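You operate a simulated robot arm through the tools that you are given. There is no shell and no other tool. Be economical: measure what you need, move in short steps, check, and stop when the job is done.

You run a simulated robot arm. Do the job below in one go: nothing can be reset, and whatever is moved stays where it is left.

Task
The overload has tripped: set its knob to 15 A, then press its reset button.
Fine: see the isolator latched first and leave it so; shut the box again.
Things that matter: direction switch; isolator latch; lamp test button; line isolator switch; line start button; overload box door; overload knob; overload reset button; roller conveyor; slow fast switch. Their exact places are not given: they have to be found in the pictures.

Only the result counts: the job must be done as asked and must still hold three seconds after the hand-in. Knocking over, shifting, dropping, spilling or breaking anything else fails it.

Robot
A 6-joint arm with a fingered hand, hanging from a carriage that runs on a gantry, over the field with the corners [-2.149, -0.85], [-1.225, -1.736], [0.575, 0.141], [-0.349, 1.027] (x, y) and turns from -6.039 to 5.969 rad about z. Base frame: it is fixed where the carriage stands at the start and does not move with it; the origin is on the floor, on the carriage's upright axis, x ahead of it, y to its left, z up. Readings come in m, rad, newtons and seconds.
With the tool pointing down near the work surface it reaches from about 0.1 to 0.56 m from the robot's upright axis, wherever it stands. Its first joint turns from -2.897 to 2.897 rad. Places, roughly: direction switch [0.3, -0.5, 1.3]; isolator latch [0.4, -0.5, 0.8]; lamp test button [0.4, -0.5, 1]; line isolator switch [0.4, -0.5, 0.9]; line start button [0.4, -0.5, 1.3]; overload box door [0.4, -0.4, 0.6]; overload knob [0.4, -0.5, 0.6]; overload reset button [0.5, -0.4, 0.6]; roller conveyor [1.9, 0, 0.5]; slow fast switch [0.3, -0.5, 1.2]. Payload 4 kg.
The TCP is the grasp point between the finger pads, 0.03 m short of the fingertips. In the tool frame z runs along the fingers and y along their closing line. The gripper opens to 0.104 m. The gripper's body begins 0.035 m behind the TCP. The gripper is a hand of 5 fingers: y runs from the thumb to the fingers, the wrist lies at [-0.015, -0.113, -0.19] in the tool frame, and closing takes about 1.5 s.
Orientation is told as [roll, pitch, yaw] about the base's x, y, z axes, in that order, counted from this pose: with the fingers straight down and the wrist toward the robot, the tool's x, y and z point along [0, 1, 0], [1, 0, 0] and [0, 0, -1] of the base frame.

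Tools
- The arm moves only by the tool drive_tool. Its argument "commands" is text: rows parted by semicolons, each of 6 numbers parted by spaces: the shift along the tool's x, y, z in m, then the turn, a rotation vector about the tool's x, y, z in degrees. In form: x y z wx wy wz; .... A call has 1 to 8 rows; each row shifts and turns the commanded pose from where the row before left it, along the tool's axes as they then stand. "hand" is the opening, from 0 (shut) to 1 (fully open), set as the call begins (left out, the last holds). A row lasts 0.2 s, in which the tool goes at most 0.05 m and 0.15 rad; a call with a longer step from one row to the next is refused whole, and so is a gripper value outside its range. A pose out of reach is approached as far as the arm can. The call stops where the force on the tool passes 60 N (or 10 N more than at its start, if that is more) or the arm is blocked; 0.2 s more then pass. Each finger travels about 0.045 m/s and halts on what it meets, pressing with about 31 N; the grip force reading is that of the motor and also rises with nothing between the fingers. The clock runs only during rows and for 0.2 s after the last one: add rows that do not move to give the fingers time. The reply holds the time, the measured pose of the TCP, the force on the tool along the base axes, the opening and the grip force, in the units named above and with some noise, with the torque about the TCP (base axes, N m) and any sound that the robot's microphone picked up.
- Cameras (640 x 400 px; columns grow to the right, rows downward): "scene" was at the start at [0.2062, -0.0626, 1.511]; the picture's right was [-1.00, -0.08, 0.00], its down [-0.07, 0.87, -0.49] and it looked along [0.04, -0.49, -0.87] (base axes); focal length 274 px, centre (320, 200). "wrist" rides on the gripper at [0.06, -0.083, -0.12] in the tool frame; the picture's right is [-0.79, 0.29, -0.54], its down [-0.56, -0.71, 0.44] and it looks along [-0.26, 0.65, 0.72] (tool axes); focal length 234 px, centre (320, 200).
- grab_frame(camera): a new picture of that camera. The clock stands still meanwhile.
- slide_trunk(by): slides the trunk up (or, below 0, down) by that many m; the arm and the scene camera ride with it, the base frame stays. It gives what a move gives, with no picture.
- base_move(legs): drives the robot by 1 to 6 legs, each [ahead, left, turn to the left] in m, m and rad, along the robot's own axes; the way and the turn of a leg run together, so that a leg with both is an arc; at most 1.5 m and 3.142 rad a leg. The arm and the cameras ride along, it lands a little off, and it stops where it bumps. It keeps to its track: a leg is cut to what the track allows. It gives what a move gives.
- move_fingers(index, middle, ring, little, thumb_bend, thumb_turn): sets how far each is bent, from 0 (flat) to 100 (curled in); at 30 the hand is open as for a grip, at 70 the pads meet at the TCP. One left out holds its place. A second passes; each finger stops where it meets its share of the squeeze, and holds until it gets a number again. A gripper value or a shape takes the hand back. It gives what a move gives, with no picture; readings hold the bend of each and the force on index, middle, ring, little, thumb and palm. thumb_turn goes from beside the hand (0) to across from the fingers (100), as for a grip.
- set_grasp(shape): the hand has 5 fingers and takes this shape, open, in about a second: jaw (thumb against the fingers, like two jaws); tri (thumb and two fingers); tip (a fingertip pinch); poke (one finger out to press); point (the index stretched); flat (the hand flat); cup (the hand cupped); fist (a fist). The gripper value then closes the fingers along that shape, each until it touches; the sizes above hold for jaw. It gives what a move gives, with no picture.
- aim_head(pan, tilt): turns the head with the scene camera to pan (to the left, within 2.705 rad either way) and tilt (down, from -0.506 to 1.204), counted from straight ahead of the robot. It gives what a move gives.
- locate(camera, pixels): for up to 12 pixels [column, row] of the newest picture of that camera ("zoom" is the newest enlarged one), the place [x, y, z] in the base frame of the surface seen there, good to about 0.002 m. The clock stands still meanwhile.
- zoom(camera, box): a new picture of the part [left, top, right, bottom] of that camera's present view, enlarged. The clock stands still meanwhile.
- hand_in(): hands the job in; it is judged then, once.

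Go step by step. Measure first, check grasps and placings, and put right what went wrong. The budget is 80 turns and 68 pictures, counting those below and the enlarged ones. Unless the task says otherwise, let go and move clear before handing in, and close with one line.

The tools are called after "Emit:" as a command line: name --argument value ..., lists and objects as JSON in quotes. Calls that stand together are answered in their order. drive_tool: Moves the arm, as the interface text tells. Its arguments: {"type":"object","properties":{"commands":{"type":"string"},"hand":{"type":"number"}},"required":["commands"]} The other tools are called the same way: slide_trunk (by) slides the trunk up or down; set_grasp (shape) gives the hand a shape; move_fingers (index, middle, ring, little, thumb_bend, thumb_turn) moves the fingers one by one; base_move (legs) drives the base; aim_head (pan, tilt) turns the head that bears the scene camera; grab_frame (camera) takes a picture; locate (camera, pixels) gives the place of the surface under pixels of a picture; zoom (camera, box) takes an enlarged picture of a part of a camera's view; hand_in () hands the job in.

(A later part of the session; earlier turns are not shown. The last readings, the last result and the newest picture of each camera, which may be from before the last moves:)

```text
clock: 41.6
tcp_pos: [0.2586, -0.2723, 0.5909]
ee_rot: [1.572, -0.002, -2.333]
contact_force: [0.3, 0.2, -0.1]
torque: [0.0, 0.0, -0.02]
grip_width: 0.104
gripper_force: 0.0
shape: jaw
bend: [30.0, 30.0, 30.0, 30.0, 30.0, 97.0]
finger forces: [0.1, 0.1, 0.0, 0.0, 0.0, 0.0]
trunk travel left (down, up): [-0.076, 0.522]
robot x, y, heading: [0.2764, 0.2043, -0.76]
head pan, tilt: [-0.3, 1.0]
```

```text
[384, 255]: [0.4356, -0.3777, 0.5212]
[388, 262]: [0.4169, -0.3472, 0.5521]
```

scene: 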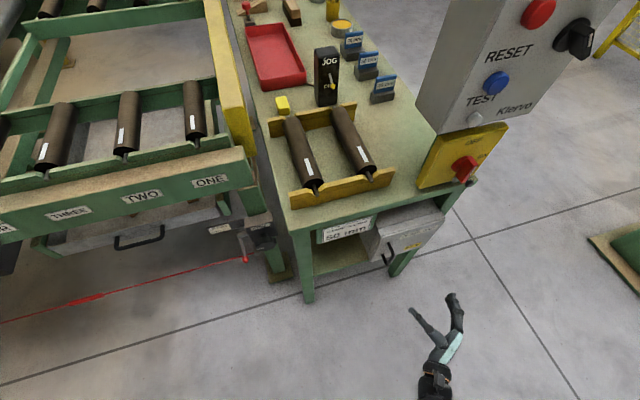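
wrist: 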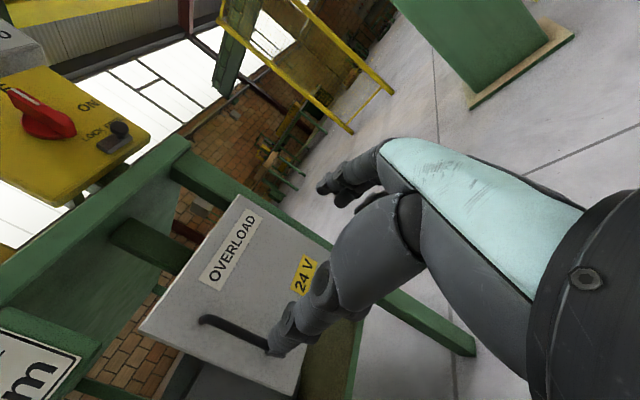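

Bar centre is at s≈-0.027, d≈0.546, z≈0.58. Align the TCP, advance, and close.

Emit:
drive_tool --commands "-0.01 -0.024 0 0 0 0; 0 -0.023 0 0 0 0; 0 0 0.04 0 0 0; 0 0 0.04 0 0 0; 0 0 0.04 0 0 0; 0 0 0.025 0 0 0; 0 0 0.018 0 0 0; 0 0 0 0 0 0"

Emit:
zoom --camera "wrist" --box '[150, 130, 430, 400]'

```text
clock: 43.4
tcp_pos: [0.4081, -0.3486, 0.5793]
ee_rot: [1.572, -0.002, -2.334]
contact_force: [-0.7, -0.8, 0.6]
torque: [0.0, 0.01, -0.05]
grip_width: 0.1041
gripper_force: 0.0
shape: jaw
bend: [30.0, 30.0, 30.0, 30.0, 30.0, 97.0]
finger forces: [0.0, 0.1, 0.0, 0.1, 0.1, 0.0]
trunk travel left (down, up): [-0.076, 0.522]
robot x, y, heading: [0.275, 0.1999, -0.765]
head pan, tilt: [-0.3, 1.0]
```

```text
1.48 times, centred on (290, 265) of wrist
```

zoom: 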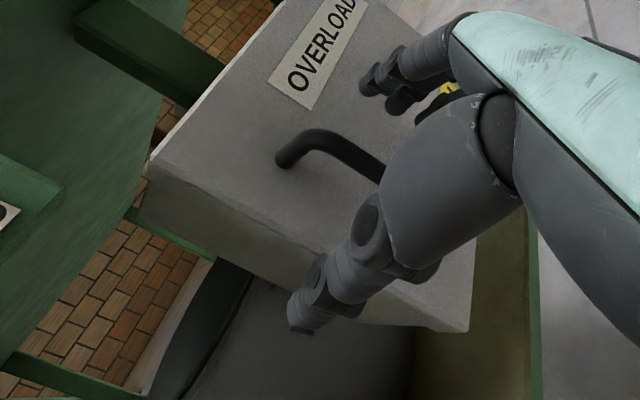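

The bar sits between thumb and fingers. Close.

Emit:
drive_tool --commands "0 0 0 0 0 0; 0 0 0 0 0 0; 0 0 0 0 0 0; 0 0 0 0 0 0; 0 0 0 0 0 0; 0 0 0 0 0 0; 0 0 0 0 0 0; 0 0 0 0 0 0" --hand 0.05

```text
clock: 45.2
tcp_pos: [0.4081, -0.3489, 0.5799]
ee_rot: [1.57, -0.002, -2.334]
contact_force: [0.1, -0.3, 0.1]
torque: [-0.04, -0.02, 0.0]
grip_width: 0.0054
gripper_force: 0.1
shape: jaw
bend: [71.0, 67.0, 67.0, 71.0, 72.0, 100.0]
finger forces: [0.0, 0.1, 0.0, 0.2, 0.0, 0.0]
trunk travel left (down, up): [-0.076, 0.522]
robot x, y, heading: [0.2774, 0.199, -0.756]
head pan, tilt: [-0.3, 1.0]
```

The hand closed with no force; look at whether the bar is caged.

Emit:
zoom --camera "wrist" --box '[200, 150, 440, 390]'

Emit:
zoom --camera "scene" --box '[340, 200, 480, 320]'

```text
1.67 times, centred on (320, 270) of wrist
```

zoom: 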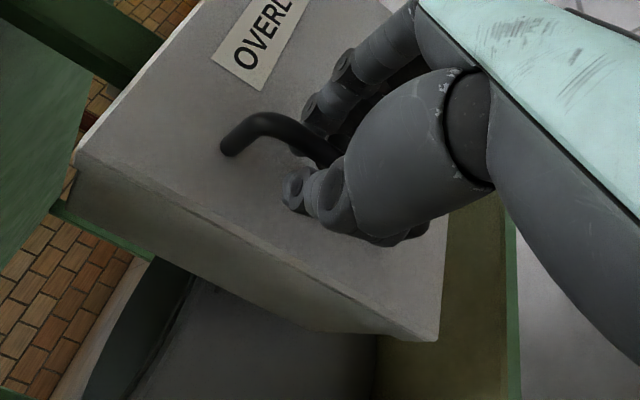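

```text
3.33 times, centred on (410, 260) of scene
```

zoom: 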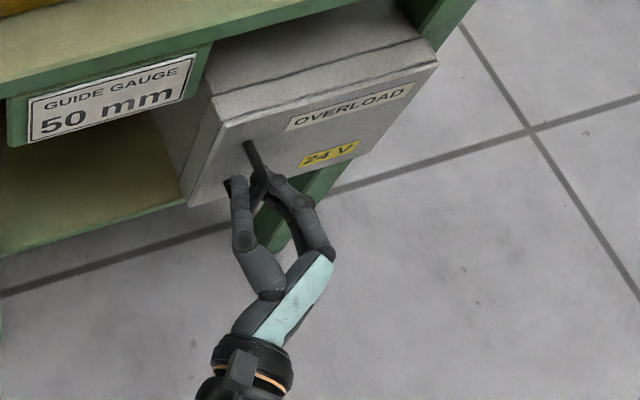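

The bar is between thumb and fingers. Squeeze fully and pull along the first 10° of the arc.

Emit:
drive_tool --commands "0 0 0 0 0 0; 0 0 0 0 0 0; 0 0.002 -0.01 0 0 0; 0 0.003 -0.01 0 0 0; 0 0.004 -0.01 0 0 0; 0 0.005 -0.01 0 0 0; 0 0.005 -0.01 0 0 0; 0 0 0 0 0 0" --hand 0

Emit:
zoom --camera "scene" --box '[340, 200, 480, 320]'

```text
clock: 47.0
tcp_pos: [0.3579, -0.3326, 0.5808]
ee_rot: [1.571, -0.003, -2.334]
contact_force: [-2.1, -15.3, -7.2]
torque: [-0.16, 0.07, -0.07]
grip_width: 0.0001
gripper_force: 31.1
shape: jaw
bend: [70.0, 70.0, 70.0, 70.0, 71.0, 100.0]
finger forces: [7.6, 0.7, 5.5, 3.3, 0.0, 0.0]
trunk travel left (down, up): [-0.076, 0.522]
robot x, y, heading: [0.2749, 0.1991, -0.759]
head pan, tilt: [-0.3, 1.0]
```

```text
3.33 times, centred on (410, 260) of scene
```

zoom: 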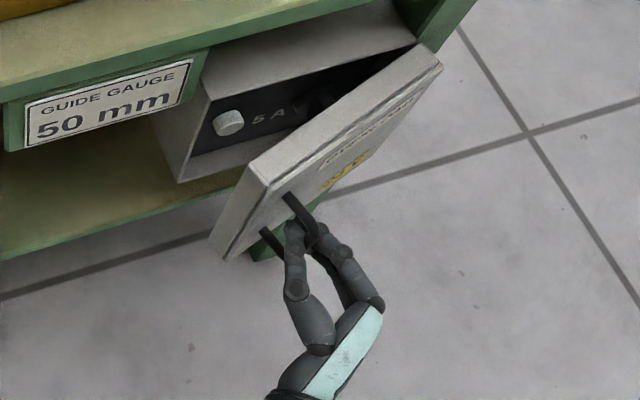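

The door swung open about 20–25°, revealing the reset button at left and the ampere knob. Continue along the arc, turning the hand with the door.

Emit:
drive_tool --commands "0 0.0085 -0.0125 5 0 0; 0 0.0085 -0.0125 5 0 0; 0 0.0085 -0.0125 5 0 0; 0 0.0085 -0.0125 5 0 0; 0 0.0085 -0.0125 5 0 0; 0 0.0085 -0.0125 5 0 0; 0 0.0085 -0.0125 5 0 0; 0 0.0085 -0.0125 5 0 0"

Emit:
zoom --camera "scene" --box '[340, 200, 500, 340]'

```text
clock: 48.1
tcp_pos: [0.298, -0.3329, 0.589]
ee_rot: [1.549, 0.003, -1.975]
contact_force: [7.8, -33.5, -22.2]
torque: [0.06, -0.02, -0.05]
grip_width: 0.0002
gripper_force: 31.4
shape: jaw
bend: [68.0, 70.0, 69.0, 71.0, 72.0, 100.0]
finger forces: [17.6, 16.3, 8.7, 2.4, 22.9, 0.0]
out of reach, approached as far as the arm can: row 4, 5
trunk travel left (down, up): [-0.076, 0.522]
robot x, y, heading: [0.2725, 0.2009, -0.758]
head pan, tilt: [-0.3, 1.0]
stopped in row 5: the force on the tool passed its limit at 67 N (the readings are from after the stop); the commanded pose is now the measured one
```

```text
2.86 times, centred on (420, 270) of scene
```

zoom: 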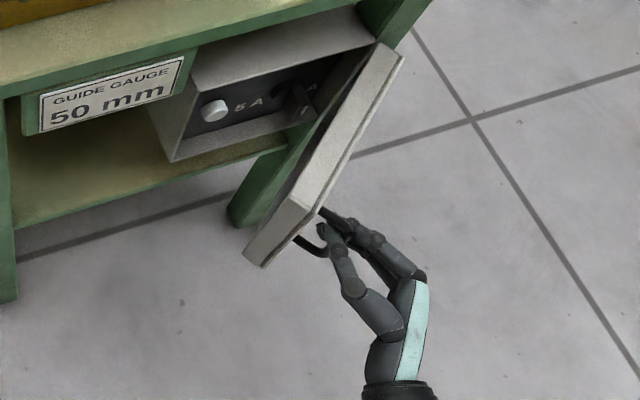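

Door about 45° open, arm near its turn limit. Release, back out straight, and then push the door from its inner side.

Emit:
drive_tool --commands "0 0 0 0 0 0; 0 0 0 0 0 0; 0 0 0 0 0 0; 0 0 0 0 0 0; 0 0.005 -0.02 0 0 0; 0 0.005 -0.04 0 0 0; 0 0 -0.04 0 0 0; 0 0 0 0 0 0" --hand 0.45

Emit:
zoom --camera "scene" --box '[340, 200, 500, 340]'

Emit:
locate --camera "zoom" --pixels '[[290, 200], [260, 262], [395, 60], [216, 110], [295, 98], [180, 155]]'

```text
clock: 49.9
tcp_pos: [0.206, -0.2861, 0.608]
ee_rot: [1.551, 0.008, -1.97]
contact_force: [-0.5, 1.0, -1.4]
torque: [0.01, -0.01, -0.04]
grip_width: 0.0467
gripper_force: 0.1
shape: jaw
bend: [74.0, 47.0, 44.0, 68.0, 71.0, 100.0]
finger forces: [0.1, 0.1, 0.1, 0.0, 0.0, 0.1]
out of reach, approached as far as the arm can: row 5, 6, 7
trunk travel left (down, up): [-0.076, 0.522]
robot x, y, heading: [0.2785, 0.2011, -0.762]
head pan, tilt: [-0.3, 1.0]
```

```text
2.86 times, centred on (420, 270) of scene
```

zoom: 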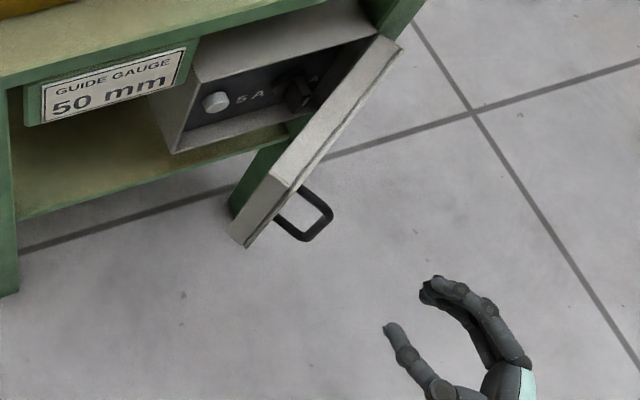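

```text
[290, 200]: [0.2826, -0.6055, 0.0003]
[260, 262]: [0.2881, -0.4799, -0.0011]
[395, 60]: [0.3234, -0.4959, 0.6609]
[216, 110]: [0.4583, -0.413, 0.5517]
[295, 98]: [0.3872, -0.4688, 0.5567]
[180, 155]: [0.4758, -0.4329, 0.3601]
```

The door is about 45° open and clear of the hand. Take poke shape, square the hand up again and move to the left of the door's free edge.

Emit:
set_grasp --shape "poke"

Emit:
drive_tool --commands "0 0 0 -7 0 0; 0 0 0 -7 0 0; 0 0 0 -6.8 0 0; 0 -0.04 0 0 0 0; 0 -0.045 0 0 0 0; 0 -0.045 0 0 0 0; 0 -0.005 0 0 0 0; 0 0 0 0 0 0"

Emit:
zoom --camera "scene" --box '[340, 200, 500, 340]'

Emit:
locate --camera "zoom" --pixels '[[275, 178], [245, 235], [216, 101], [300, 92]]'

```text
clock: 50.8
tcp_pos: [0.2049, -0.2863, 0.6078]
ee_rot: [1.552, 0.007, -1.973]
contact_force: [0.3, -0.2, -0.1]
torque: [-0.03, 0.01, -0.02]
grip_width: 0.0
gripper_force: 0.0
shape: poke
bend: [70.0, 70.0, 99.0, 99.0, 100.0, 100.0]
finger forces: [0.1, 0.0, 0.1, 0.0, 0.1, 0.0]
trunk travel left (down, up): [-0.076, 0.522]
robot x, y, heading: [0.277, 0.2023, -0.76]
head pan, tilt: [-0.3, 1.0]
```

```text
clock: 52.6
tcp_pos: [0.2693, -0.2105, 0.5206]
ee_rot: [1.553, -0.003, -2.333]
contact_force: [-0.3, 0.2, -0.1]
torque: [0.01, -0.01, -0.01]
grip_width: 0.0
gripper_force: 0.1
shape: poke
bend: [70.0, 70.0, 99.0, 99.0, 100.0, 100.0]
finger forces: [0.0, 0.0, 0.0, 0.0, 0.0, 0.0]
out of reach, approached as far as the arm can: row 1, 2, 3, 4, 5, 6
trunk travel left (down, up): [-0.076, 0.522]
robot x, y, heading: [0.2781, 0.1944, -0.763]
head pan, tilt: [-0.3, 1.0]
```

```text
2.86 times, centred on (420, 270) of scene
```

zoom: 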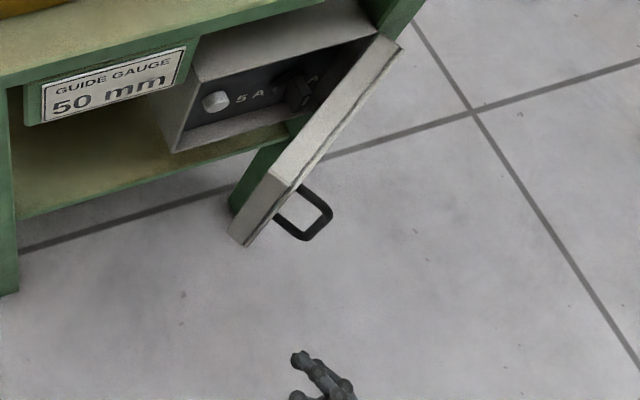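

```text
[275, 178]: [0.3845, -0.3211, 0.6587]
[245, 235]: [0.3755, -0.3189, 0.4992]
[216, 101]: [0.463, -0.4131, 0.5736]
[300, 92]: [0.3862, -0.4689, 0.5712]
```

The free edge is actually at s≈-0.03, d≈0.50 (about 28° open). Shift left, up, then forward past the free edge, then push right.

Emit:
drive_tool --commands "0.02 -0.04 0 1 0 0; 0.03 -0.02 0 0 0 0; 0.02 0 0.03 0 0 0; 0 0 0.045 0 0 0; 0 0 0.045 0 0 0; 0 0 0.045 0 0 0; 0 0 0 0 0 0"

Emit:
zoom --camera "scene" --box '[340, 200, 500, 340]'

```text
clock: 54.2
tcp_pos: [0.3758, -0.2342, 0.4814]
ee_rot: [1.554, -0.001, -2.314]
contact_force: [-0.3, -0.8, -0.4]
torque: [0.01, 0.01, 0.0]
grip_width: 0.0
gripper_force: 0.0
shape: poke
bend: [70.0, 70.0, 99.0, 99.0, 100.0, 100.0]
finger forces: [0.1, 0.0, 0.1, 0.0, 0.0, 0.0]
out of reach, approached as far as the arm can: row 1, 2, 3, 4, 5, 6
trunk travel left (down, up): [-0.076, 0.522]
robot x, y, heading: [0.2776, 0.1989, -0.76]
head pan, tilt: [-0.3, 1.0]
```

```text
2.86 times, centred on (420, 270) of scene
```

zoom: 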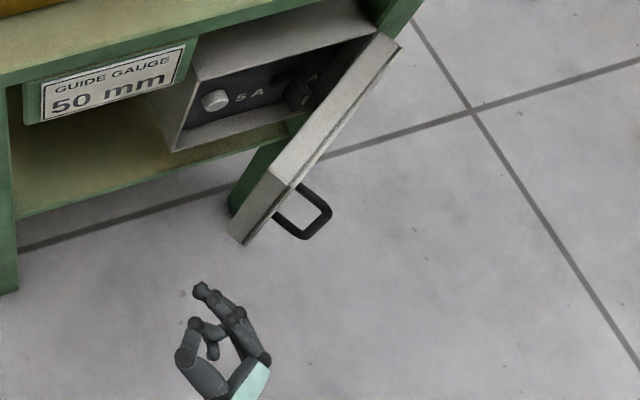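

The arm is too folded here (height dropped to 0.48). I'll move the base back 0.12 and reach forward more.

Emit:
base_move --legs '[[-0.12, 0.0, 0]]'

Emit:
drive_tool --commands "0 0 0.03 0 0 0; 0 0 0.03 0 0 0; 0 0 0.03 0 0 0; 0 0 0.02 0 0 0; 0 0 0 0 0 0"

```text
clock: 55.5
tcp_pos: [0.2883, -0.1504, 0.4821]
ee_rot: [1.554, -0.001, -2.314]
contact_force: [-0.8, 0.7, -0.6]
torque: [0.0, -0.03, 0.03]
grip_width: 0.0001
gripper_force: 0.0
shape: poke
bend: [70.0, 70.0, 99.0, 99.0, 100.0, 100.0]
finger forces: [0.0, 0.0, 0.0, 0.1, 0.0, 0.1]
trunk travel left (down, up): [-0.076, 0.522]
robot x, y, heading: [0.1895, 0.2869, -0.767]
head pan, tilt: [-0.3, 1.0]
```

```text
clock: 56.6
tcp_pos: [0.372, -0.205, 0.5158]
ee_rot: [1.554, -0.002, -2.312]
contact_force: [0.7, 0.0, 0.1]
torque: [0.0, 0.0, 0.04]
grip_width: 0.0
gripper_force: 0.0
shape: poke
bend: [70.0, 70.0, 99.0, 99.0, 100.0, 100.0]
finger forces: [0.1, 0.1, 0.1, 0.0, 0.0, 0.0]
out of reach, approached as far as the arm can: row 2, 3, 4
trunk travel left (down, up): [-0.076, 0.522]
robot x, y, heading: [0.1867, 0.2822, -0.759]
head pan, tilt: [-0.3, 1.0]
```

The wrist limit depends on how far right the hand is of the carriage; moving the carriage left 0.15 with the hand moving right will relieve it.

Emit:
base_move --legs '[[0.0, 0.155, 0]]'

Emit:
drive_tool --commands "0 0.04 0 0 0 0; 0 0.045 0 -1 0 0; 0 0.045 0 0 0 0; 0.02 0.03 0 0 0 0; 0 0 0 0 0 0"

```text
clock: 58.0
tcp_pos: [0.4766, -0.0924, 0.5152]
ee_rot: [1.555, -0.002, -2.312]
contact_force: [0.5, 0.9, -0.4]
torque: [0.05, 0.02, -0.06]
grip_width: 0.0
gripper_force: 0.1
shape: poke
bend: [70.0, 70.0, 99.0, 99.0, 100.0, 100.0]
finger forces: [0.0, 0.0, 0.1, 0.0, 0.0, 0.0]
trunk travel left (down, up): [-0.076, 0.522]
robot x, y, heading: [0.291, 0.3917, -0.76]
head pan, tilt: [-0.3, 1.0]
```

```text
clock: 59.2
tcp_pos: [0.3657, -0.2, 0.5527]
ee_rot: [1.553, -0.001, -2.328]
contact_force: [-0.7, -0.6, 0.5]
torque: [0.01, -0.04, 0.01]
grip_width: 0.0
gripper_force: 0.0
shape: poke
bend: [70.0, 70.0, 99.0, 99.0, 100.0, 100.0]
finger forces: [0.1, 0.0, 0.1, 0.1, 0.0, 0.1]
out of reach, approached as far as the arm can: row 2, 3
trunk travel left (down, up): [-0.076, 0.522]
robot x, y, heading: [0.2896, 0.394, -0.763]
head pan, tilt: [-0.3, 1.0]
```

In reach now: s=-0.106, d=0.403, z=0.553. Advance 0.1 along the left of the free edge.

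Emit:
drive_tool --commands "0.01 0.01 0.03 1 0 0; 0.01 0 0.035 0 0 0; 0 0 0.035 0 0 0; 0 0 0.01 0 0 0; 0 0.02 0 0 0 0; 0 0 0 0 0 0"

Emit:
zoom --camera "scene" --box '[350, 120, 550, 270]'

```text
clock: 60.6
tcp_pos: [0.419, -0.2732, 0.6057]
ee_rot: [1.553, 0.0, -2.311]
contact_force: [0.4, -0.4, -0.2]
torque: [-0.02, 0.03, 0.0]
grip_width: 0.0
gripper_force: 0.0
shape: poke
bend: [70.0, 70.0, 99.0, 99.0, 100.0, 100.0]
finger forces: [0.0, 0.1, 0.0, 0.0, 0.1, 0.0]
out of reach, approached as far as the arm can: row 1, 2, 3, 4, 5
trunk travel left (down, up): [-0.076, 0.522]
robot x, y, heading: [0.2921, 0.39, -0.758]
head pan, tilt: [-0.3, 1.0]
```

```text
2.67 times, centred on (450, 195) of scene
```

zoom: 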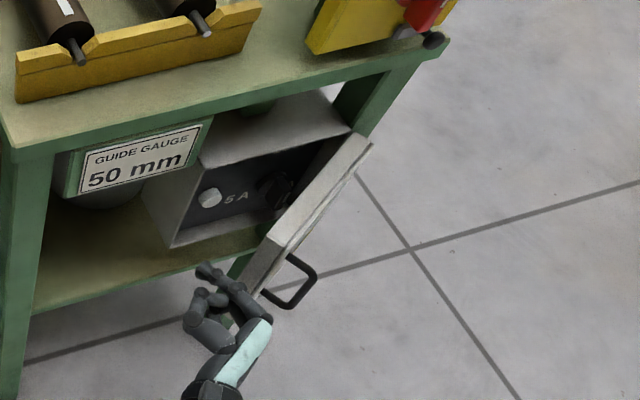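

The hand is beside the door's inner edge. Push the door open by moving the carriage right.

Emit:
base_move --legs '[[0.02, -0.1, 0], [0, -0.12, 0]]'

Emit:
zoom --camera "scene" --box '[340, 120, 560, 290]'

```text
clock: 61.7
tcp_pos: [0.3826, -0.3321, 0.5991]
ee_rot: [1.552, 0.005, -2.304]
contact_force: [0.1, -0.8, 0.0]
torque: [0.01, 0.0, 0.03]
grip_width: 0.0
gripper_force: 0.0
shape: poke
bend: [70.0, 70.0, 99.0, 99.0, 100.0, 100.0]
finger forces: [0.0, 0.1, 0.0, 0.0, 0.1, 0.0]
trunk travel left (down, up): [-0.076, 0.522]
robot x, y, heading: [0.2498, 0.3279, -0.761]
head pan, tilt: [-0.3, 1.0]
stopped in leg 1: the force on the tool passed its limit at 76 N (the readings are from after the stop); the commanded pose is now the measured one
```

```text
2.35 times, centred on (450, 205) of scene
```

zoom: 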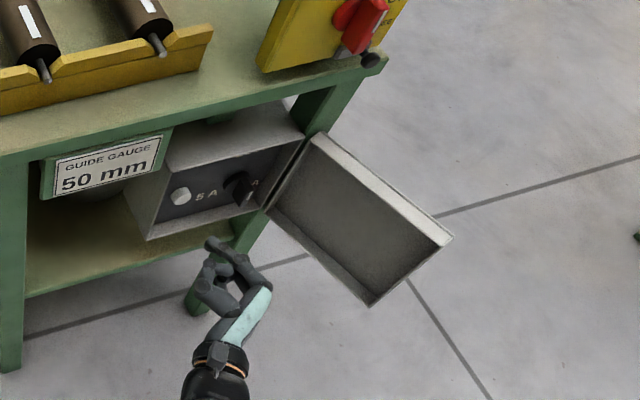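

The door swung wide open, past 120°. Inspect the panel inside.

Emit:
zoom --camera "scene" --box '[390, 165, 454, 215]'

Emit:
locate --camera "zoom" --pixels '[[100, 195], [300, 170], [200, 200], [340, 200]]'

Emit:
zoom --camera "wrist" --box '[100, 130, 360, 400]'

```text
8.00 times, centred on (422, 190) of scene
```

zoom: 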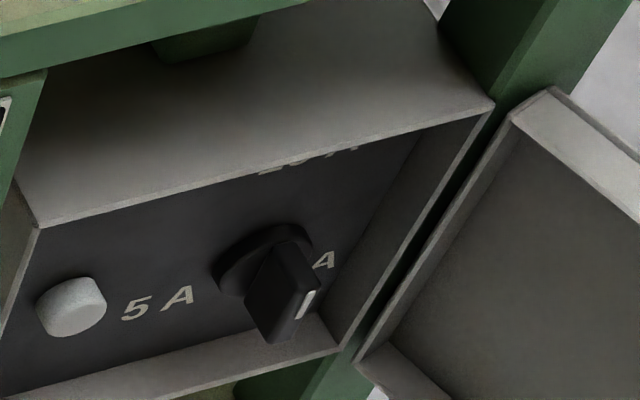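

```text
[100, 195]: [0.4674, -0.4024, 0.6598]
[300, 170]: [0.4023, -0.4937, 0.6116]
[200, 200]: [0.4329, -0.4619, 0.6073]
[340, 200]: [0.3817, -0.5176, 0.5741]
```

```text
1.48 times, centred on (230, 265) of wrist
```

zoom: 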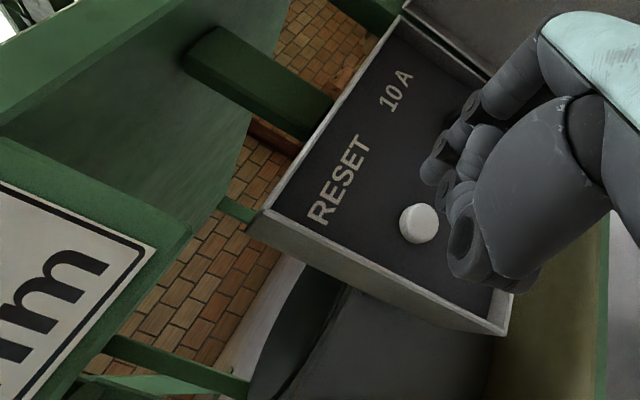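

Inside: reset button at left, dial with 5 A left, 10 A top, and 15 A presumably right behind the knob. Back off to see the knob from the wrist camera.

Emit:
drive_tool --commands "0 0 -0.04 1 0 0; 0 -0.02 -0.04 0 0 0; 0 -0.02 -0.02 0 0 0; 0 0 0 0 0 0"

Emit:
zoom --camera "wrist" --box '[190, 160, 350, 300]'

```text
clock: 62.7
tcp_pos: [0.3341, -0.2326, 0.6021]
ee_rot: [1.549, 0.006, -2.285]
contact_force: [0.1, 0.2, 0.7]
torque: [-0.03, 0.02, 0.01]
grip_width: 0.0
gripper_force: 0.1
shape: poke
bend: [70.0, 70.0, 99.0, 99.0, 100.0, 100.0]
finger forces: [0.1, 0.1, 0.0, 0.0, 0.1, 0.0]
trunk travel left (down, up): [-0.076, 0.522]
robot x, y, heading: [0.2558, 0.3316, -0.759]
head pan, tilt: [-0.3, 1.0]
```

```text
2.86 times, centred on (270, 230) of wrist
```

zoom: 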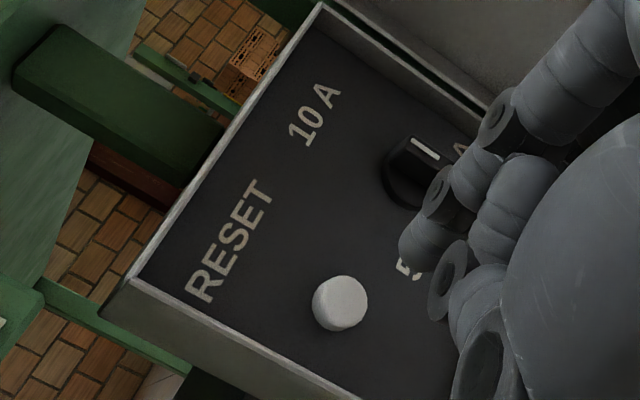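

The knob's mark points up to 10 A; 15 A is to the right, so a quarter turn clockwise. Measure knob and button.

Emit:
locate --camera "zoom" --pixels '[[425, 150], [405, 160], [440, 172], [395, 185], [340, 300], [316, 112], [335, 315], [350, 290]]'

Emit:
locate --camera "scene" --pixels '[[422, 190]]'

```text
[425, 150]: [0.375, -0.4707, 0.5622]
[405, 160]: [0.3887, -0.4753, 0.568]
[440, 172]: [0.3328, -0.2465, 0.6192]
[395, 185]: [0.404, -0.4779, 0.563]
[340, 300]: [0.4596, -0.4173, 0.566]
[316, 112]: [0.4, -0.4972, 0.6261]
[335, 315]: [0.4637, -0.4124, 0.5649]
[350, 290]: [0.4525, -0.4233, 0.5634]
```

```text
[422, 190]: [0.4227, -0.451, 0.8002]
```

Get the bar's ends and dial centre from the scene camera.

Emit:
zoom --camera "scene" --box '[400, 175, 440, 207]'

Emit:
locate --camera "zoom" --pixels '[[335, 205], [300, 330], [330, 260], [215, 230], [320, 155], [280, 270], [395, 220], [100, 280], [350, 230], [360, 250]]'

```text
12.50 times, centred on (420, 191) of scene
```

zoom: 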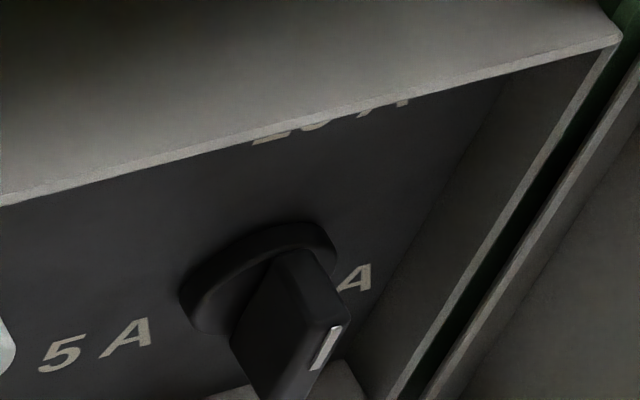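

```text
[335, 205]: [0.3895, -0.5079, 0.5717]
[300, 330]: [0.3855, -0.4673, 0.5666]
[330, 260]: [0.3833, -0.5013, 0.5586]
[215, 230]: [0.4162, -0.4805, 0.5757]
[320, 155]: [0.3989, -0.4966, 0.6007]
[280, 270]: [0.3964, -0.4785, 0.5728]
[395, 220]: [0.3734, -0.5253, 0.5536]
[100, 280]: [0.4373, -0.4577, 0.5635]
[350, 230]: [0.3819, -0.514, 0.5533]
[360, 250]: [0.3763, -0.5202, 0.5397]
```

Dial centre ≈ (s 0.084, z 0.545), bar top z≈0.572, bar front d≈0.595. I'll push the bar's top end rightward with the fingers; first reposition the base ahead and right.

Emit:
base_move --legs '[[0.09, -0.07, 0]]'

Emit:
drive_tool --commands "-0.01 0.01 0 -2.8 0 0; -0.01 0.01 0 0 0 0; -0.008 0.0 0 0 0 0; 0 0 0 0 0 0"

```text
clock: 63.9
tcp_pos: [0.3512, -0.3462, 0.6051]
ee_rot: [1.551, 0.008, -2.289]
contact_force: [0.8, -0.1, 0.9]
torque: [0.02, 0.05, 0.01]
grip_width: 0.0
gripper_force: 0.1
shape: poke
bend: [70.0, 70.0, 99.0, 99.0, 100.0, 100.0]
finger forces: [0.0, 0.1, 0.0, 0.0, 0.0, 0.0]
trunk travel left (down, up): [-0.076, 0.522]
robot x, y, heading: [0.2729, 0.2191, -0.764]
head pan, tilt: [-0.3, 1.0]
```

```text
clock: 64.9
tcp_pos: [0.3354, -0.3591, 0.5735]
ee_rot: [1.548, 0.006, -2.337]
contact_force: [0.6, 0.7, 0.9]
torque: [0.03, 0.01, 0.03]
grip_width: 0.0
gripper_force: 0.1
shape: poke
bend: [70.0, 70.0, 99.0, 99.0, 100.0, 100.0]
finger forces: [0.1, 0.1, 0.0, 0.0, 0.0, 0.0]
trunk travel left (down, up): [-0.076, 0.522]
robot x, y, heading: [0.2694, 0.2176, -0.757]
head pan, tilt: [-0.3, 1.0]
```

Now at s=0.031, d=0.49, z=0.5735. Advance to d≈0.58 left of the bar and check.

Emit:
drive_tool --commands "0.001 0.012 0.03 0 0 0; 0.001 0 0.03 0 0 0; 0 0 0.02 0 0 0; 0 0 0.01 0 0 0; 0 0 0 0 0 0"

Emit:
zoom --camera "scene" --box '[370, 190, 450, 250]'

Emit:
zoom --camera "wrist" --box '[190, 160, 350, 300]'

```text
clock: 66.1
tcp_pos: [0.3926, -0.4265, 0.5798]
ee_rot: [1.55, 0.008, -2.338]
contact_force: [0.0, -0.3, -0.3]
torque: [0.02, -0.02, -0.01]
grip_width: 0.0
gripper_force: 0.0
shape: poke
bend: [70.0, 70.0, 99.0, 99.0, 100.0, 100.0]
finger forces: [0.0, 0.0, 0.0, 0.0, 0.1, 0.1]
out of reach, approached as far as the arm can: row 3, 4
trunk travel left (down, up): [-0.076, 0.522]
robot x, y, heading: [0.2686, 0.2128, -0.764]
head pan, tilt: [-0.3, 1.0]
```

```text
6.67 times, centred on (410, 220) of scene
```

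zoom: 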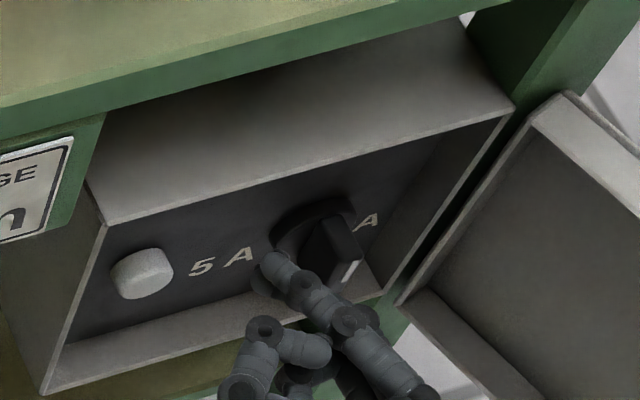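

```text
2.86 times, centred on (270, 230) of wrist
```

zoom: 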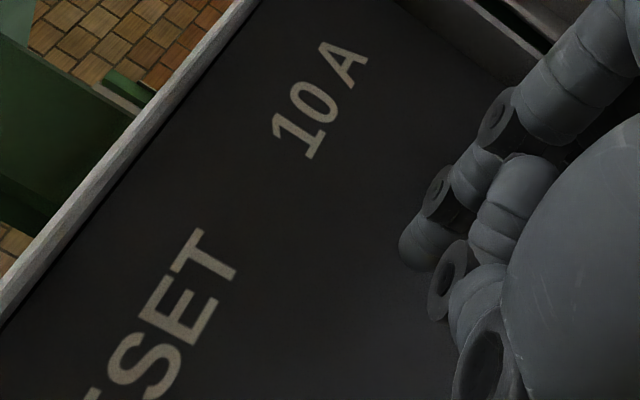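

The finger is left of the bar but at its reach limit. Back out 0.05, bring the base 0.06 ahead, and lower 8 mm.

Emit:
drive_tool --commands "-0.004 0 -0.03 0 0 0; -0.004 0 -0.03 0 0 0; 0 0 0 0 0 0"

Emit:
base_move --legs '[[0.06, -0.03, 0]]'

```text
clock: 66.9
tcp_pos: [0.3495, -0.3852, 0.5751]
ee_rot: [1.549, 0.006, -2.338]
contact_force: [-0.6, -0.6, 0.1]
torque: [-0.02, 0.0, 0.03]
grip_width: 0.0
gripper_force: 0.1
shape: poke
bend: [70.0, 70.0, 99.0, 99.0, 100.0, 100.0]
finger forces: [0.0, 0.0, 0.0, 0.1, 0.0, 0.0]
trunk travel left (down, up): [-0.076, 0.522]
robot x, y, heading: [0.2683, 0.2173, -0.76]
head pan, tilt: [-0.3, 1.0]
```

```text
clock: 67.9
tcp_pos: [0.3738, -0.4415, 0.5707]
ee_rot: [1.544, 0.011, -2.333]
contact_force: [0.1, 13.7, 0.0]
torque: [0.13, -0.04, 0.04]
grip_width: 0.0002
gripper_force: 0.1
shape: poke
bend: [70.0, 70.0, 99.0, 99.0, 100.0, 100.0]
finger forces: [0.0, 12.9, 0.0, 0.0, 0.1, 0.0]
trunk travel left (down, up): [-0.076, 0.522]
robot x, y, heading: [0.2947, 0.1572, -0.76]
head pan, tilt: [-0.3, 1.0]
```

The finger already touches the bar (13 N). Push right along the arc and check.

Emit:
drive_tool --commands "0.002 0.005 0 0 0 0; 0.002 0.005 0 0 0 0; 0.002 0.005 0 0 0 0; 0.001 0.005 0 0 0 0; 0 0.005 0 0 0 0; 0 0 0 0 0 0"

Emit:
zoom --camera "scene" --box '[350, 195, 430, 255]'

```text
clock: 69.3
tcp_pos: [0.3549, -0.4652, 0.5793]
ee_rot: [1.546, 0.009, -2.334]
contact_force: [-1.0, -0.5, 0.2]
torque: [0.0, 0.01, 0.02]
grip_width: 0.0001
gripper_force: 0.2
shape: poke
bend: [70.0, 70.0, 99.0, 99.0, 100.0, 100.0]
finger forces: [0.0, 0.0, 0.0, 0.1, 0.0, 0.0]
trunk travel left (down, up): [-0.076, 0.522]
robot x, y, heading: [0.2938, 0.156, -0.763]
head pan, tilt: [-0.3, 1.0]
```

```text
6.67 times, centred on (390, 225) of scene
```

zoom: 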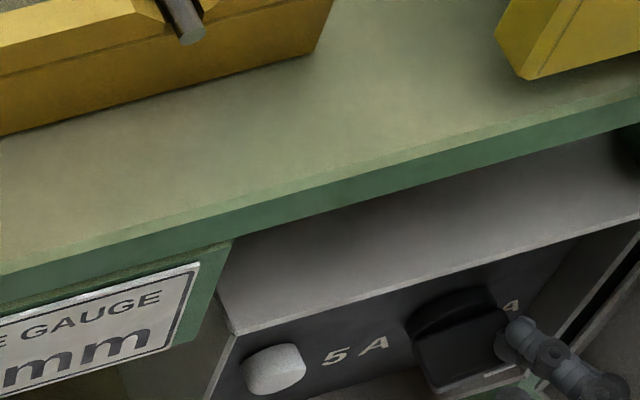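

The bar has turned noticeably. Zoom right on it.

Emit:
zoom --camera "scene" --box '[385, 220, 433, 256]'

Emit:
locate --camera "zoom" --pixels '[[300, 250], [300, 300], [230, 320], [380, 260]]'

```text
11.11 times, centred on (409, 238) of scene
```

zoom: 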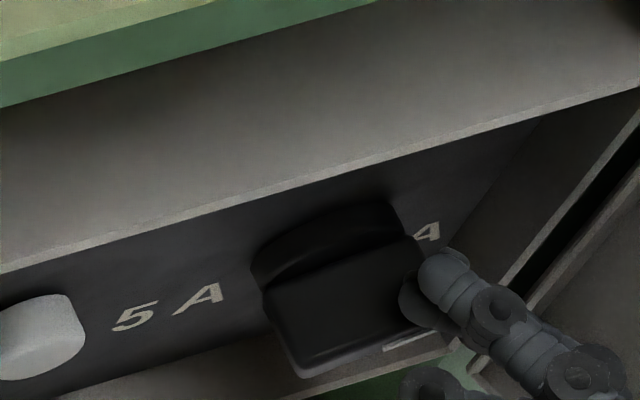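

```text
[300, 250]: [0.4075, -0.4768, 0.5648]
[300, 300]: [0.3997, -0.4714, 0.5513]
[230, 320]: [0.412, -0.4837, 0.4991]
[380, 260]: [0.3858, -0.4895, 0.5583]
```

The bar is about horizontal toward 15 A, maybe a bit short. Press down gently on its right end to seat it at the stop.

Emit:
drive_tool --commands "-0.004 0 0 0 0 0; -0.004 0 0 0 0 0; -0.004 0 0 0 0 0; -0.003 0 0 0 0 0; 0 0 0 0 0 0"

```text
clock: 70.5
tcp_pos: [0.3531, -0.4691, 0.567]
ee_rot: [1.55, 0.003, -2.335]
contact_force: [-5.4, -0.5, 15.6]
torque: [-0.29, -0.25, -0.12]
grip_width: 0.0001
gripper_force: 0.0
shape: poke
bend: [70.0, 70.0, 99.0, 99.0, 100.0, 100.0]
finger forces: [0.0, 15.5, 0.1, 0.0, 0.0, 0.0]
trunk travel left (down, up): [-0.076, 0.522]
robot x, y, heading: [0.2914, 0.1573, -0.762]
head pan, tilt: [-0.3, 1.0]
```

Firm 15 N resistance: it's on its stop. Lift, retreat and look.

Emit:
drive_tool --commands "0.012 0 0 0 0 0; 0.006 0 -0.03 0 0 0; 0 -0.03 -0.04 0 0 0; 0 -0.04 -0.03 0 0 0; 0 -0.03 0 0 0 0; 0 0 0 0 0 0"

Emit:
zoom --camera "scene" --box '[385, 220, 433, 256]'

Emit:
zoom --camera "wrist" --box '[190, 160, 350, 300]'

```text
clock: 71.9
tcp_pos: [0.3544, -0.3243, 0.5853]
ee_rot: [1.547, 0.01, -2.334]
contact_force: [-0.3, 0.0, 0.8]
torque: [-0.01, -0.02, -0.01]
grip_width: 0.0
gripper_force: 0.1
shape: poke
bend: [70.0, 70.0, 99.0, 99.0, 100.0, 100.0]
finger forces: [0.0, 0.1, 0.0, 0.0, 0.1, 0.0]
trunk travel left (down, up): [-0.076, 0.522]
robot x, y, heading: [0.2945, 0.1531, -0.761]
head pan, tilt: [-0.3, 1.0]
```

```text
11.11 times, centred on (409, 238) of scene
```

zoom: 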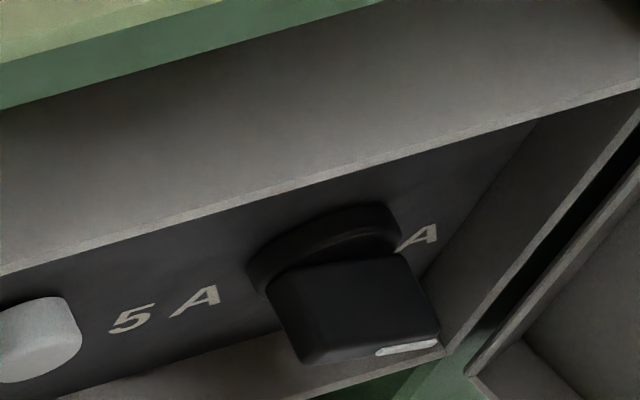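

```text
2.86 times, centred on (270, 230) of wrist
```

zoom: 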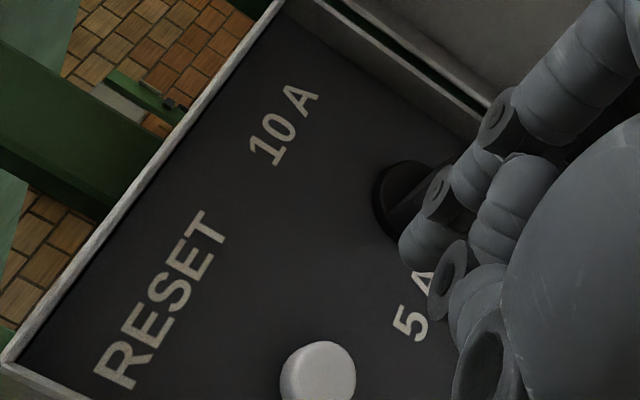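

Measure the bar's tilt precisely.

Emit:
zoom --camera "scene" --box '[400, 235, 424, 255]'

Emit:
locate --camera "zoom" --pixels '[[180, 330], [230, 320], [280, 310], [330, 300], [380, 290], [200, 270], [250, 260], [300, 250], [350, 240], [430, 335], [360, 350]]'

```text
16.00 times, centred on (412, 245) of scene
```

zoom: 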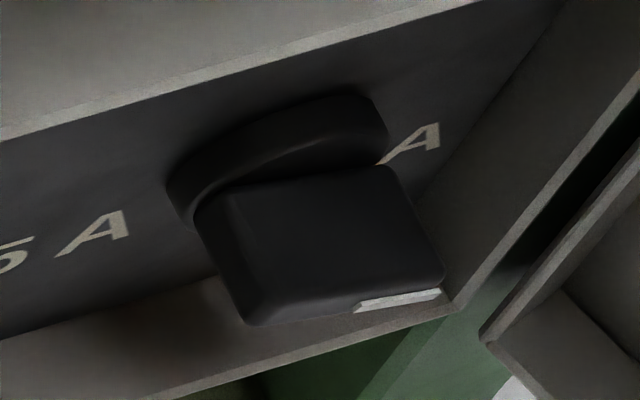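

```text
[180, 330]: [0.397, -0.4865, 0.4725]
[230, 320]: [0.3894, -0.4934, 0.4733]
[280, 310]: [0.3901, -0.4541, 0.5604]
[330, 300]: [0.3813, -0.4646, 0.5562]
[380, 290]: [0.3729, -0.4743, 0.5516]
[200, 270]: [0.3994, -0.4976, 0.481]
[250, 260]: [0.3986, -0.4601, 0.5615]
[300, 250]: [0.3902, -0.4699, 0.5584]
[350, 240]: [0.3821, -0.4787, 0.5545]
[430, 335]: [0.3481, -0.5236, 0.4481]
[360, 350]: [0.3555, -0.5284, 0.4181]
```

The bar tilts about 18° past horizontal. Check where the 15 A label lies relative to the dial centre.

Emit:
locate --camera "zoom" --pixels '[[95, 235], [415, 145], [440, 125], [395, 160], [60, 255], [125, 230], [270, 130], [180, 190], [375, 110], [390, 285], [265, 305], [440, 270]]'

```text
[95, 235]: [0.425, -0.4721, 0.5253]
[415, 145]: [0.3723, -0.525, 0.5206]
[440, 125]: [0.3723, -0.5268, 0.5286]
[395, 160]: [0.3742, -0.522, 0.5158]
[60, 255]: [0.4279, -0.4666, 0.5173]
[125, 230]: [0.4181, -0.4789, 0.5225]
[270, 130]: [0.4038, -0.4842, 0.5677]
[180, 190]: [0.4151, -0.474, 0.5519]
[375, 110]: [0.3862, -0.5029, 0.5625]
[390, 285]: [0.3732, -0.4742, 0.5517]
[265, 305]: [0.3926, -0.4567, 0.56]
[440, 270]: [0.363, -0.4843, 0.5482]
```

Side labels sit below the dial centre (about 120° direction), so the bar may need to go a bit further. I'll press its right end down harder to find the stop.

Emit:
drive_tool --commands "0 0.035 0 0 0 0; 0 0.035 0.02 0 0 0; 0 0.035 0.03 0 0 0; 0 0 0.035 0 0 0; 0 0 0.01 0 0 0; -0.008 0 0 0 0 0; -0.008 0 0 0 0 0; 0 0 0 0 0 0"

Emit:
drive_tool --commands "-0.004 0 0 0 0 0; -0.004 0 0 0 0 0; -0.004 0 0 0 0 0; -0.003 0 0 0 0 0; 0 0 0 0 0 0"

```text
clock: 73.7
tcp_pos: [0.3485, -0.4656, 0.5679]
ee_rot: [1.549, 0.006, -2.333]
contact_force: [-0.7, 0.3, 2.8]
torque: [-0.03, -0.06, -0.01]
grip_width: 0.0
gripper_force: 0.1
shape: poke
bend: [70.0, 70.0, 99.0, 99.0, 100.0, 100.0]
finger forces: [0.0, 2.8, 0.0, 0.0, 0.1, 0.0]
trunk travel left (down, up): [-0.076, 0.522]
robot x, y, heading: [0.2913, 0.1526, -0.761]
head pan, tilt: [-0.3, 1.0]
```

```text
clock: 74.9
tcp_pos: [0.3471, -0.466, 0.5661]
ee_rot: [1.555, 0.001, -2.334]
contact_force: [0.9, 0.1, 29.5]
torque: [-0.55, -0.65, 0.02]
grip_width: 0.0001
gripper_force: 0.0
shape: poke
bend: [70.0, 70.0, 99.0, 99.0, 100.0, 100.0]
finger forces: [0.0, 28.0, 0.0, 0.0, 0.0, 0.1]
out of reach, approached as far as the arm can: row 2, 4
trunk travel left (down, up): [-0.076, 0.522]
robot x, y, heading: [0.2947, 0.1551, -0.763]
head pan, tilt: [-0.3, 1.0]
```

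The bar doesn't yield under 28 N: it is at the end stop = 15 A. Retreat and move in front of the reset button.

Emit:
drive_tool --commands "0.015 0 0 0 0 0; 0.01 0 -0.04 0 0 0; 0 -0.03 -0.04 0 0 0; 0 -0.042 0 0 0 0; 0 -0.042 0 0 0 0; 0 0 0 0 0 0"

Emit:
zoom --camera "scene" --box '[340, 210, 436, 282]'

Emit:
locate --camera "zoom" --pixels '[[440, 250], [470, 245], [480, 280], [320, 200]]'

```text
clock: 76.3
tcp_pos: [0.3483, -0.3551, 0.5162]
ee_rot: [1.552, 0.007, -2.333]
contact_force: [1.0, 0.9, -0.6]
torque: [0.01, -0.02, 0.02]
grip_width: 0.0
gripper_force: 0.0
shape: poke
bend: [70.0, 70.0, 99.0, 99.0, 100.0, 100.0]
finger forces: [0.0, 0.1, 0.0, 0.1, 0.0, 0.0]
out of reach, approached as far as the arm can: row 1, 2, 3, 4, 5
trunk travel left (down, up): [-0.076, 0.522]
robot x, y, heading: [0.2913, 0.1563, -0.761]
head pan, tilt: [-0.3, 1.0]
```

```text
5.56 times, centred on (388, 246) of scene
```

zoom: 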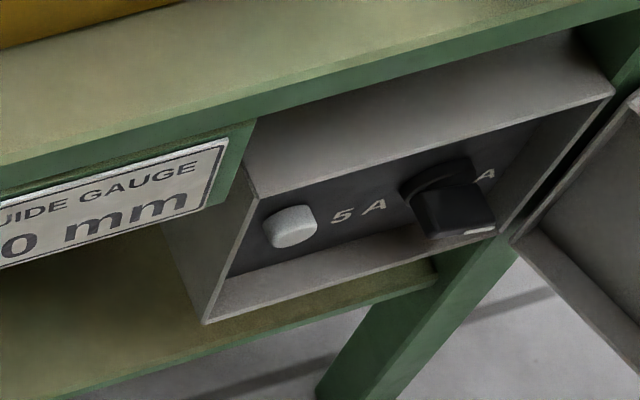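

```text
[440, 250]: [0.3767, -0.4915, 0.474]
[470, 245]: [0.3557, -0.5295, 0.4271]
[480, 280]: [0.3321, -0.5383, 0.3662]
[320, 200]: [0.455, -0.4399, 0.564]
```

Knob at 15 A. The hand is again near its limit; shift the base left 0.09 so the hand works more to its right.

Emit:
base_move --legs '[[-0.02, 0.09, 0]]'

Emit:
drive_tool --commands "0.02 0.03 0 0 0 0; 0.02 0.02 0 0 0 0; 0 0 0 0 0 0"

```text
clock: 77.5
tcp_pos: [0.3944, -0.2749, 0.5145]
ee_rot: [1.55, 0.006, -2.329]
contact_force: [-0.6, 0.4, 0.0]
torque: [0.0, 0.01, -0.01]
grip_width: 0.0001
gripper_force: 0.1
shape: poke
bend: [70.0, 70.0, 99.0, 99.0, 100.0, 100.0]
finger forces: [0.1, 0.0, 0.0, 0.0, 0.1, 0.0]
trunk travel left (down, up): [-0.076, 0.522]
robot x, y, heading: [0.344, 0.2338, -0.764]
head pan, tilt: [-0.3, 1.0]
```

```text
clock: 78.2
tcp_pos: [0.3578, -0.3169, 0.5442]
ee_rot: [1.551, 0.006, -2.33]
contact_force: [0.3, 0.3, -0.4]
torque: [0.0, 0.04, 0.01]
grip_width: 0.0
gripper_force: 0.1
shape: poke
bend: [70.0, 70.0, 99.0, 99.0, 100.0, 100.0]
finger forces: [0.0, 0.1, 0.0, 0.0, 0.0, 0.0]
out of reach, approached as far as the arm can: row 1, 2
trunk travel left (down, up): [-0.076, 0.522]
robot x, y, heading: [0.3425, 0.2316, -0.762]
head pan, tilt: [-0.3, 1.0]
```

Now s=-0.015, d=0.478, z=0.544. Advance partly while raising and check.

Emit:
drive_tool --commands "0 0 0.03 0 0 0; 0.01 0 0.02 0 0 0; 0.01 0 0 0 0 0; 0 0 0 0 0 0"

Emit:
zoom --camera "wrist" --box '[190, 160, 350, 300]'

```text
clock: 79.2
tcp_pos: [0.3908, -0.3583, 0.5549]
ee_rot: [1.554, 0.005, -2.328]
contact_force: [-0.3, -0.4, 0.4]
torque: [0.01, -0.01, 0.02]
grip_width: 0.0
gripper_force: 0.1
shape: poke
bend: [70.0, 70.0, 99.0, 99.0, 100.0, 100.0]
finger forces: [0.0, 0.0, 0.1, 0.0, 0.0, 0.0]
out of reach, approached as far as the arm can: row 3
trunk travel left (down, up): [-0.076, 0.522]
robot x, y, heading: [0.3404, 0.2334, -0.759]
head pan, tilt: [-0.3, 1.0]
```

```text
2.86 times, centred on (270, 230) of wrist
```

zoom: 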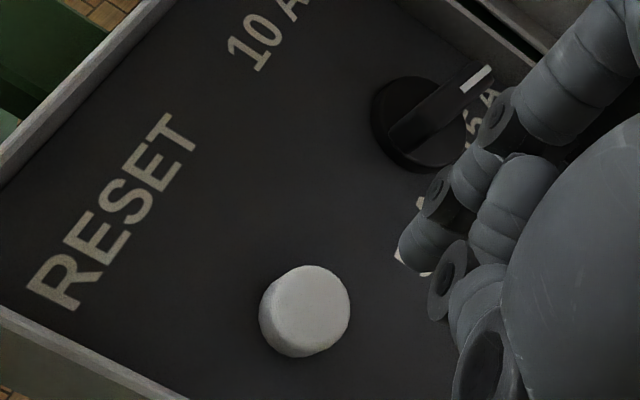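

The mark points at the 15 A label. The index tip is in line with the button (s≈-0.012, z≈0.565); advance and press until force rises.

Emit:
drive_tool --commands "0 -0.004 0.025 0 0 0; 0 0 0.02 0 0 0; 0 0 0.006 0 0 0; 0 0 0.006 0 0 0; 0 0 0.004 0 0 0; 0 0 0 0 0 0"

Emit:
zoom --camera "wrist" --box '[190, 160, 350, 300]'

```text
clock: 80.7
tcp_pos: [0.4363, -0.3899, 0.5657]
ee_rot: [1.549, 0.006, -2.33]
contact_force: [-0.7, -0.6, 0.6]
torque: [-0.04, -0.01, 0.02]
grip_width: 0.0
gripper_force: 0.3
shape: poke
bend: [70.0, 70.0, 99.0, 99.0, 100.0, 100.0]
finger forces: [0.1, 0.1, 0.0, 0.0, 0.0, 0.1]
out of reach, approached as far as the arm can: row 2, 4
trunk travel left (down, up): [-0.076, 0.522]
robot x, y, heading: [0.3397, 0.2342, -0.763]
head pan, tilt: [-0.3, 1.0]
```

```text
2.86 times, centred on (270, 230) of wrist
```

zoom: 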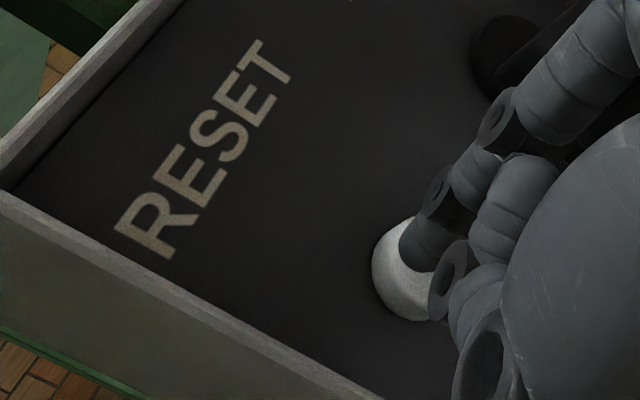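

Fingertips are right at the button face. Press further.

Emit:
drive_tool --commands "0 0.002 0.005 0 0 0; 0 0 0.005 0 0 0; 0 0 0.005 0 0 0; 0 0 0.003 0 0 0; 0 0 0 0 0 0; 0 0 0 0 0 0"

```text
clock: 82.0
tcp_pos: [0.445, -0.3958, 0.5706]
ee_rot: [1.546, 0.008, -2.332]
contact_force: [-5.7, 4.1, -2.0]
torque: [0.07, 0.05, 0.02]
grip_width: 0.0
gripper_force: 0.0
shape: poke
bend: [70.0, 70.0, 99.0, 99.0, 100.0, 100.0]
finger forces: [0.0, 7.0, 0.0, 0.0, 0.0, 0.1]
out of reach, approached as far as the arm can: row 1, 3
trunk travel left (down, up): [-0.076, 0.522]
robot x, y, heading: [0.3402, 0.2337, -0.757]
head pan, tilt: [-0.3, 1.0]
heard: click
```

A click was heard at 7 N: the reset actuated. Retreat straight and check the beacon lamp.

Emit:
drive_tool --commands "0 0 -0.03 0 0 0; 0 0 -0.04 0 0 0; 0 0 -0.04 0 0 0; 0 0 0 0 0 0"

Emit:
aim_head --pan -0.45 --tilt 0.55

Emit:
grab_frame --camera "scene"

```text
clock: 83.0
tcp_pos: [0.3641, -0.3353, 0.5498]
ee_rot: [1.551, 0.004, -2.328]
contact_force: [0.3, 0.3, -0.3]
torque: [-0.04, 0.0, 0.03]
grip_width: 0.0
gripper_force: 0.1
shape: poke
bend: [70.0, 70.0, 99.0, 99.0, 100.0, 100.0]
finger forces: [0.0, 0.1, 0.1, 0.0, 0.0, 0.0]
out of reach, approached as far as the arm can: row 1, 2, 3
trunk travel left (down, up): [-0.076, 0.522]
robot x, y, heading: [0.3395, 0.232, -0.758]
head pan, tilt: [-0.3, 1.0]
```

```text
clock: 84.0
tcp_pos: [0.3633, -0.3345, 0.5502]
ee_rot: [1.552, 0.005, -2.329]
contact_force: [0.1, 0.3, 0.0]
torque: [0.01, -0.01, 0.03]
grip_width: 0.0
gripper_force: 0.1
shape: poke
bend: [70.0, 70.0, 99.0, 99.0, 100.0, 100.0]
finger forces: [0.0, 0.0, 0.0, 0.1, 0.1, 0.0]
trunk travel left (down, up): [-0.076, 0.522]
robot x, y, heading: [0.3397, 0.2334, -0.76]
head pan, tilt: [-0.45, 0.55]
```

```text
9 pictures are left
```

scene: 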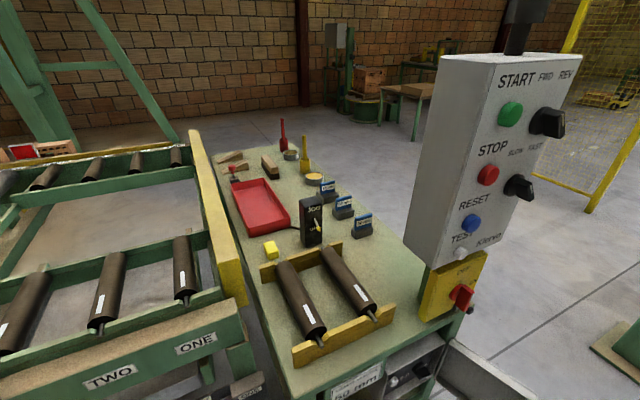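

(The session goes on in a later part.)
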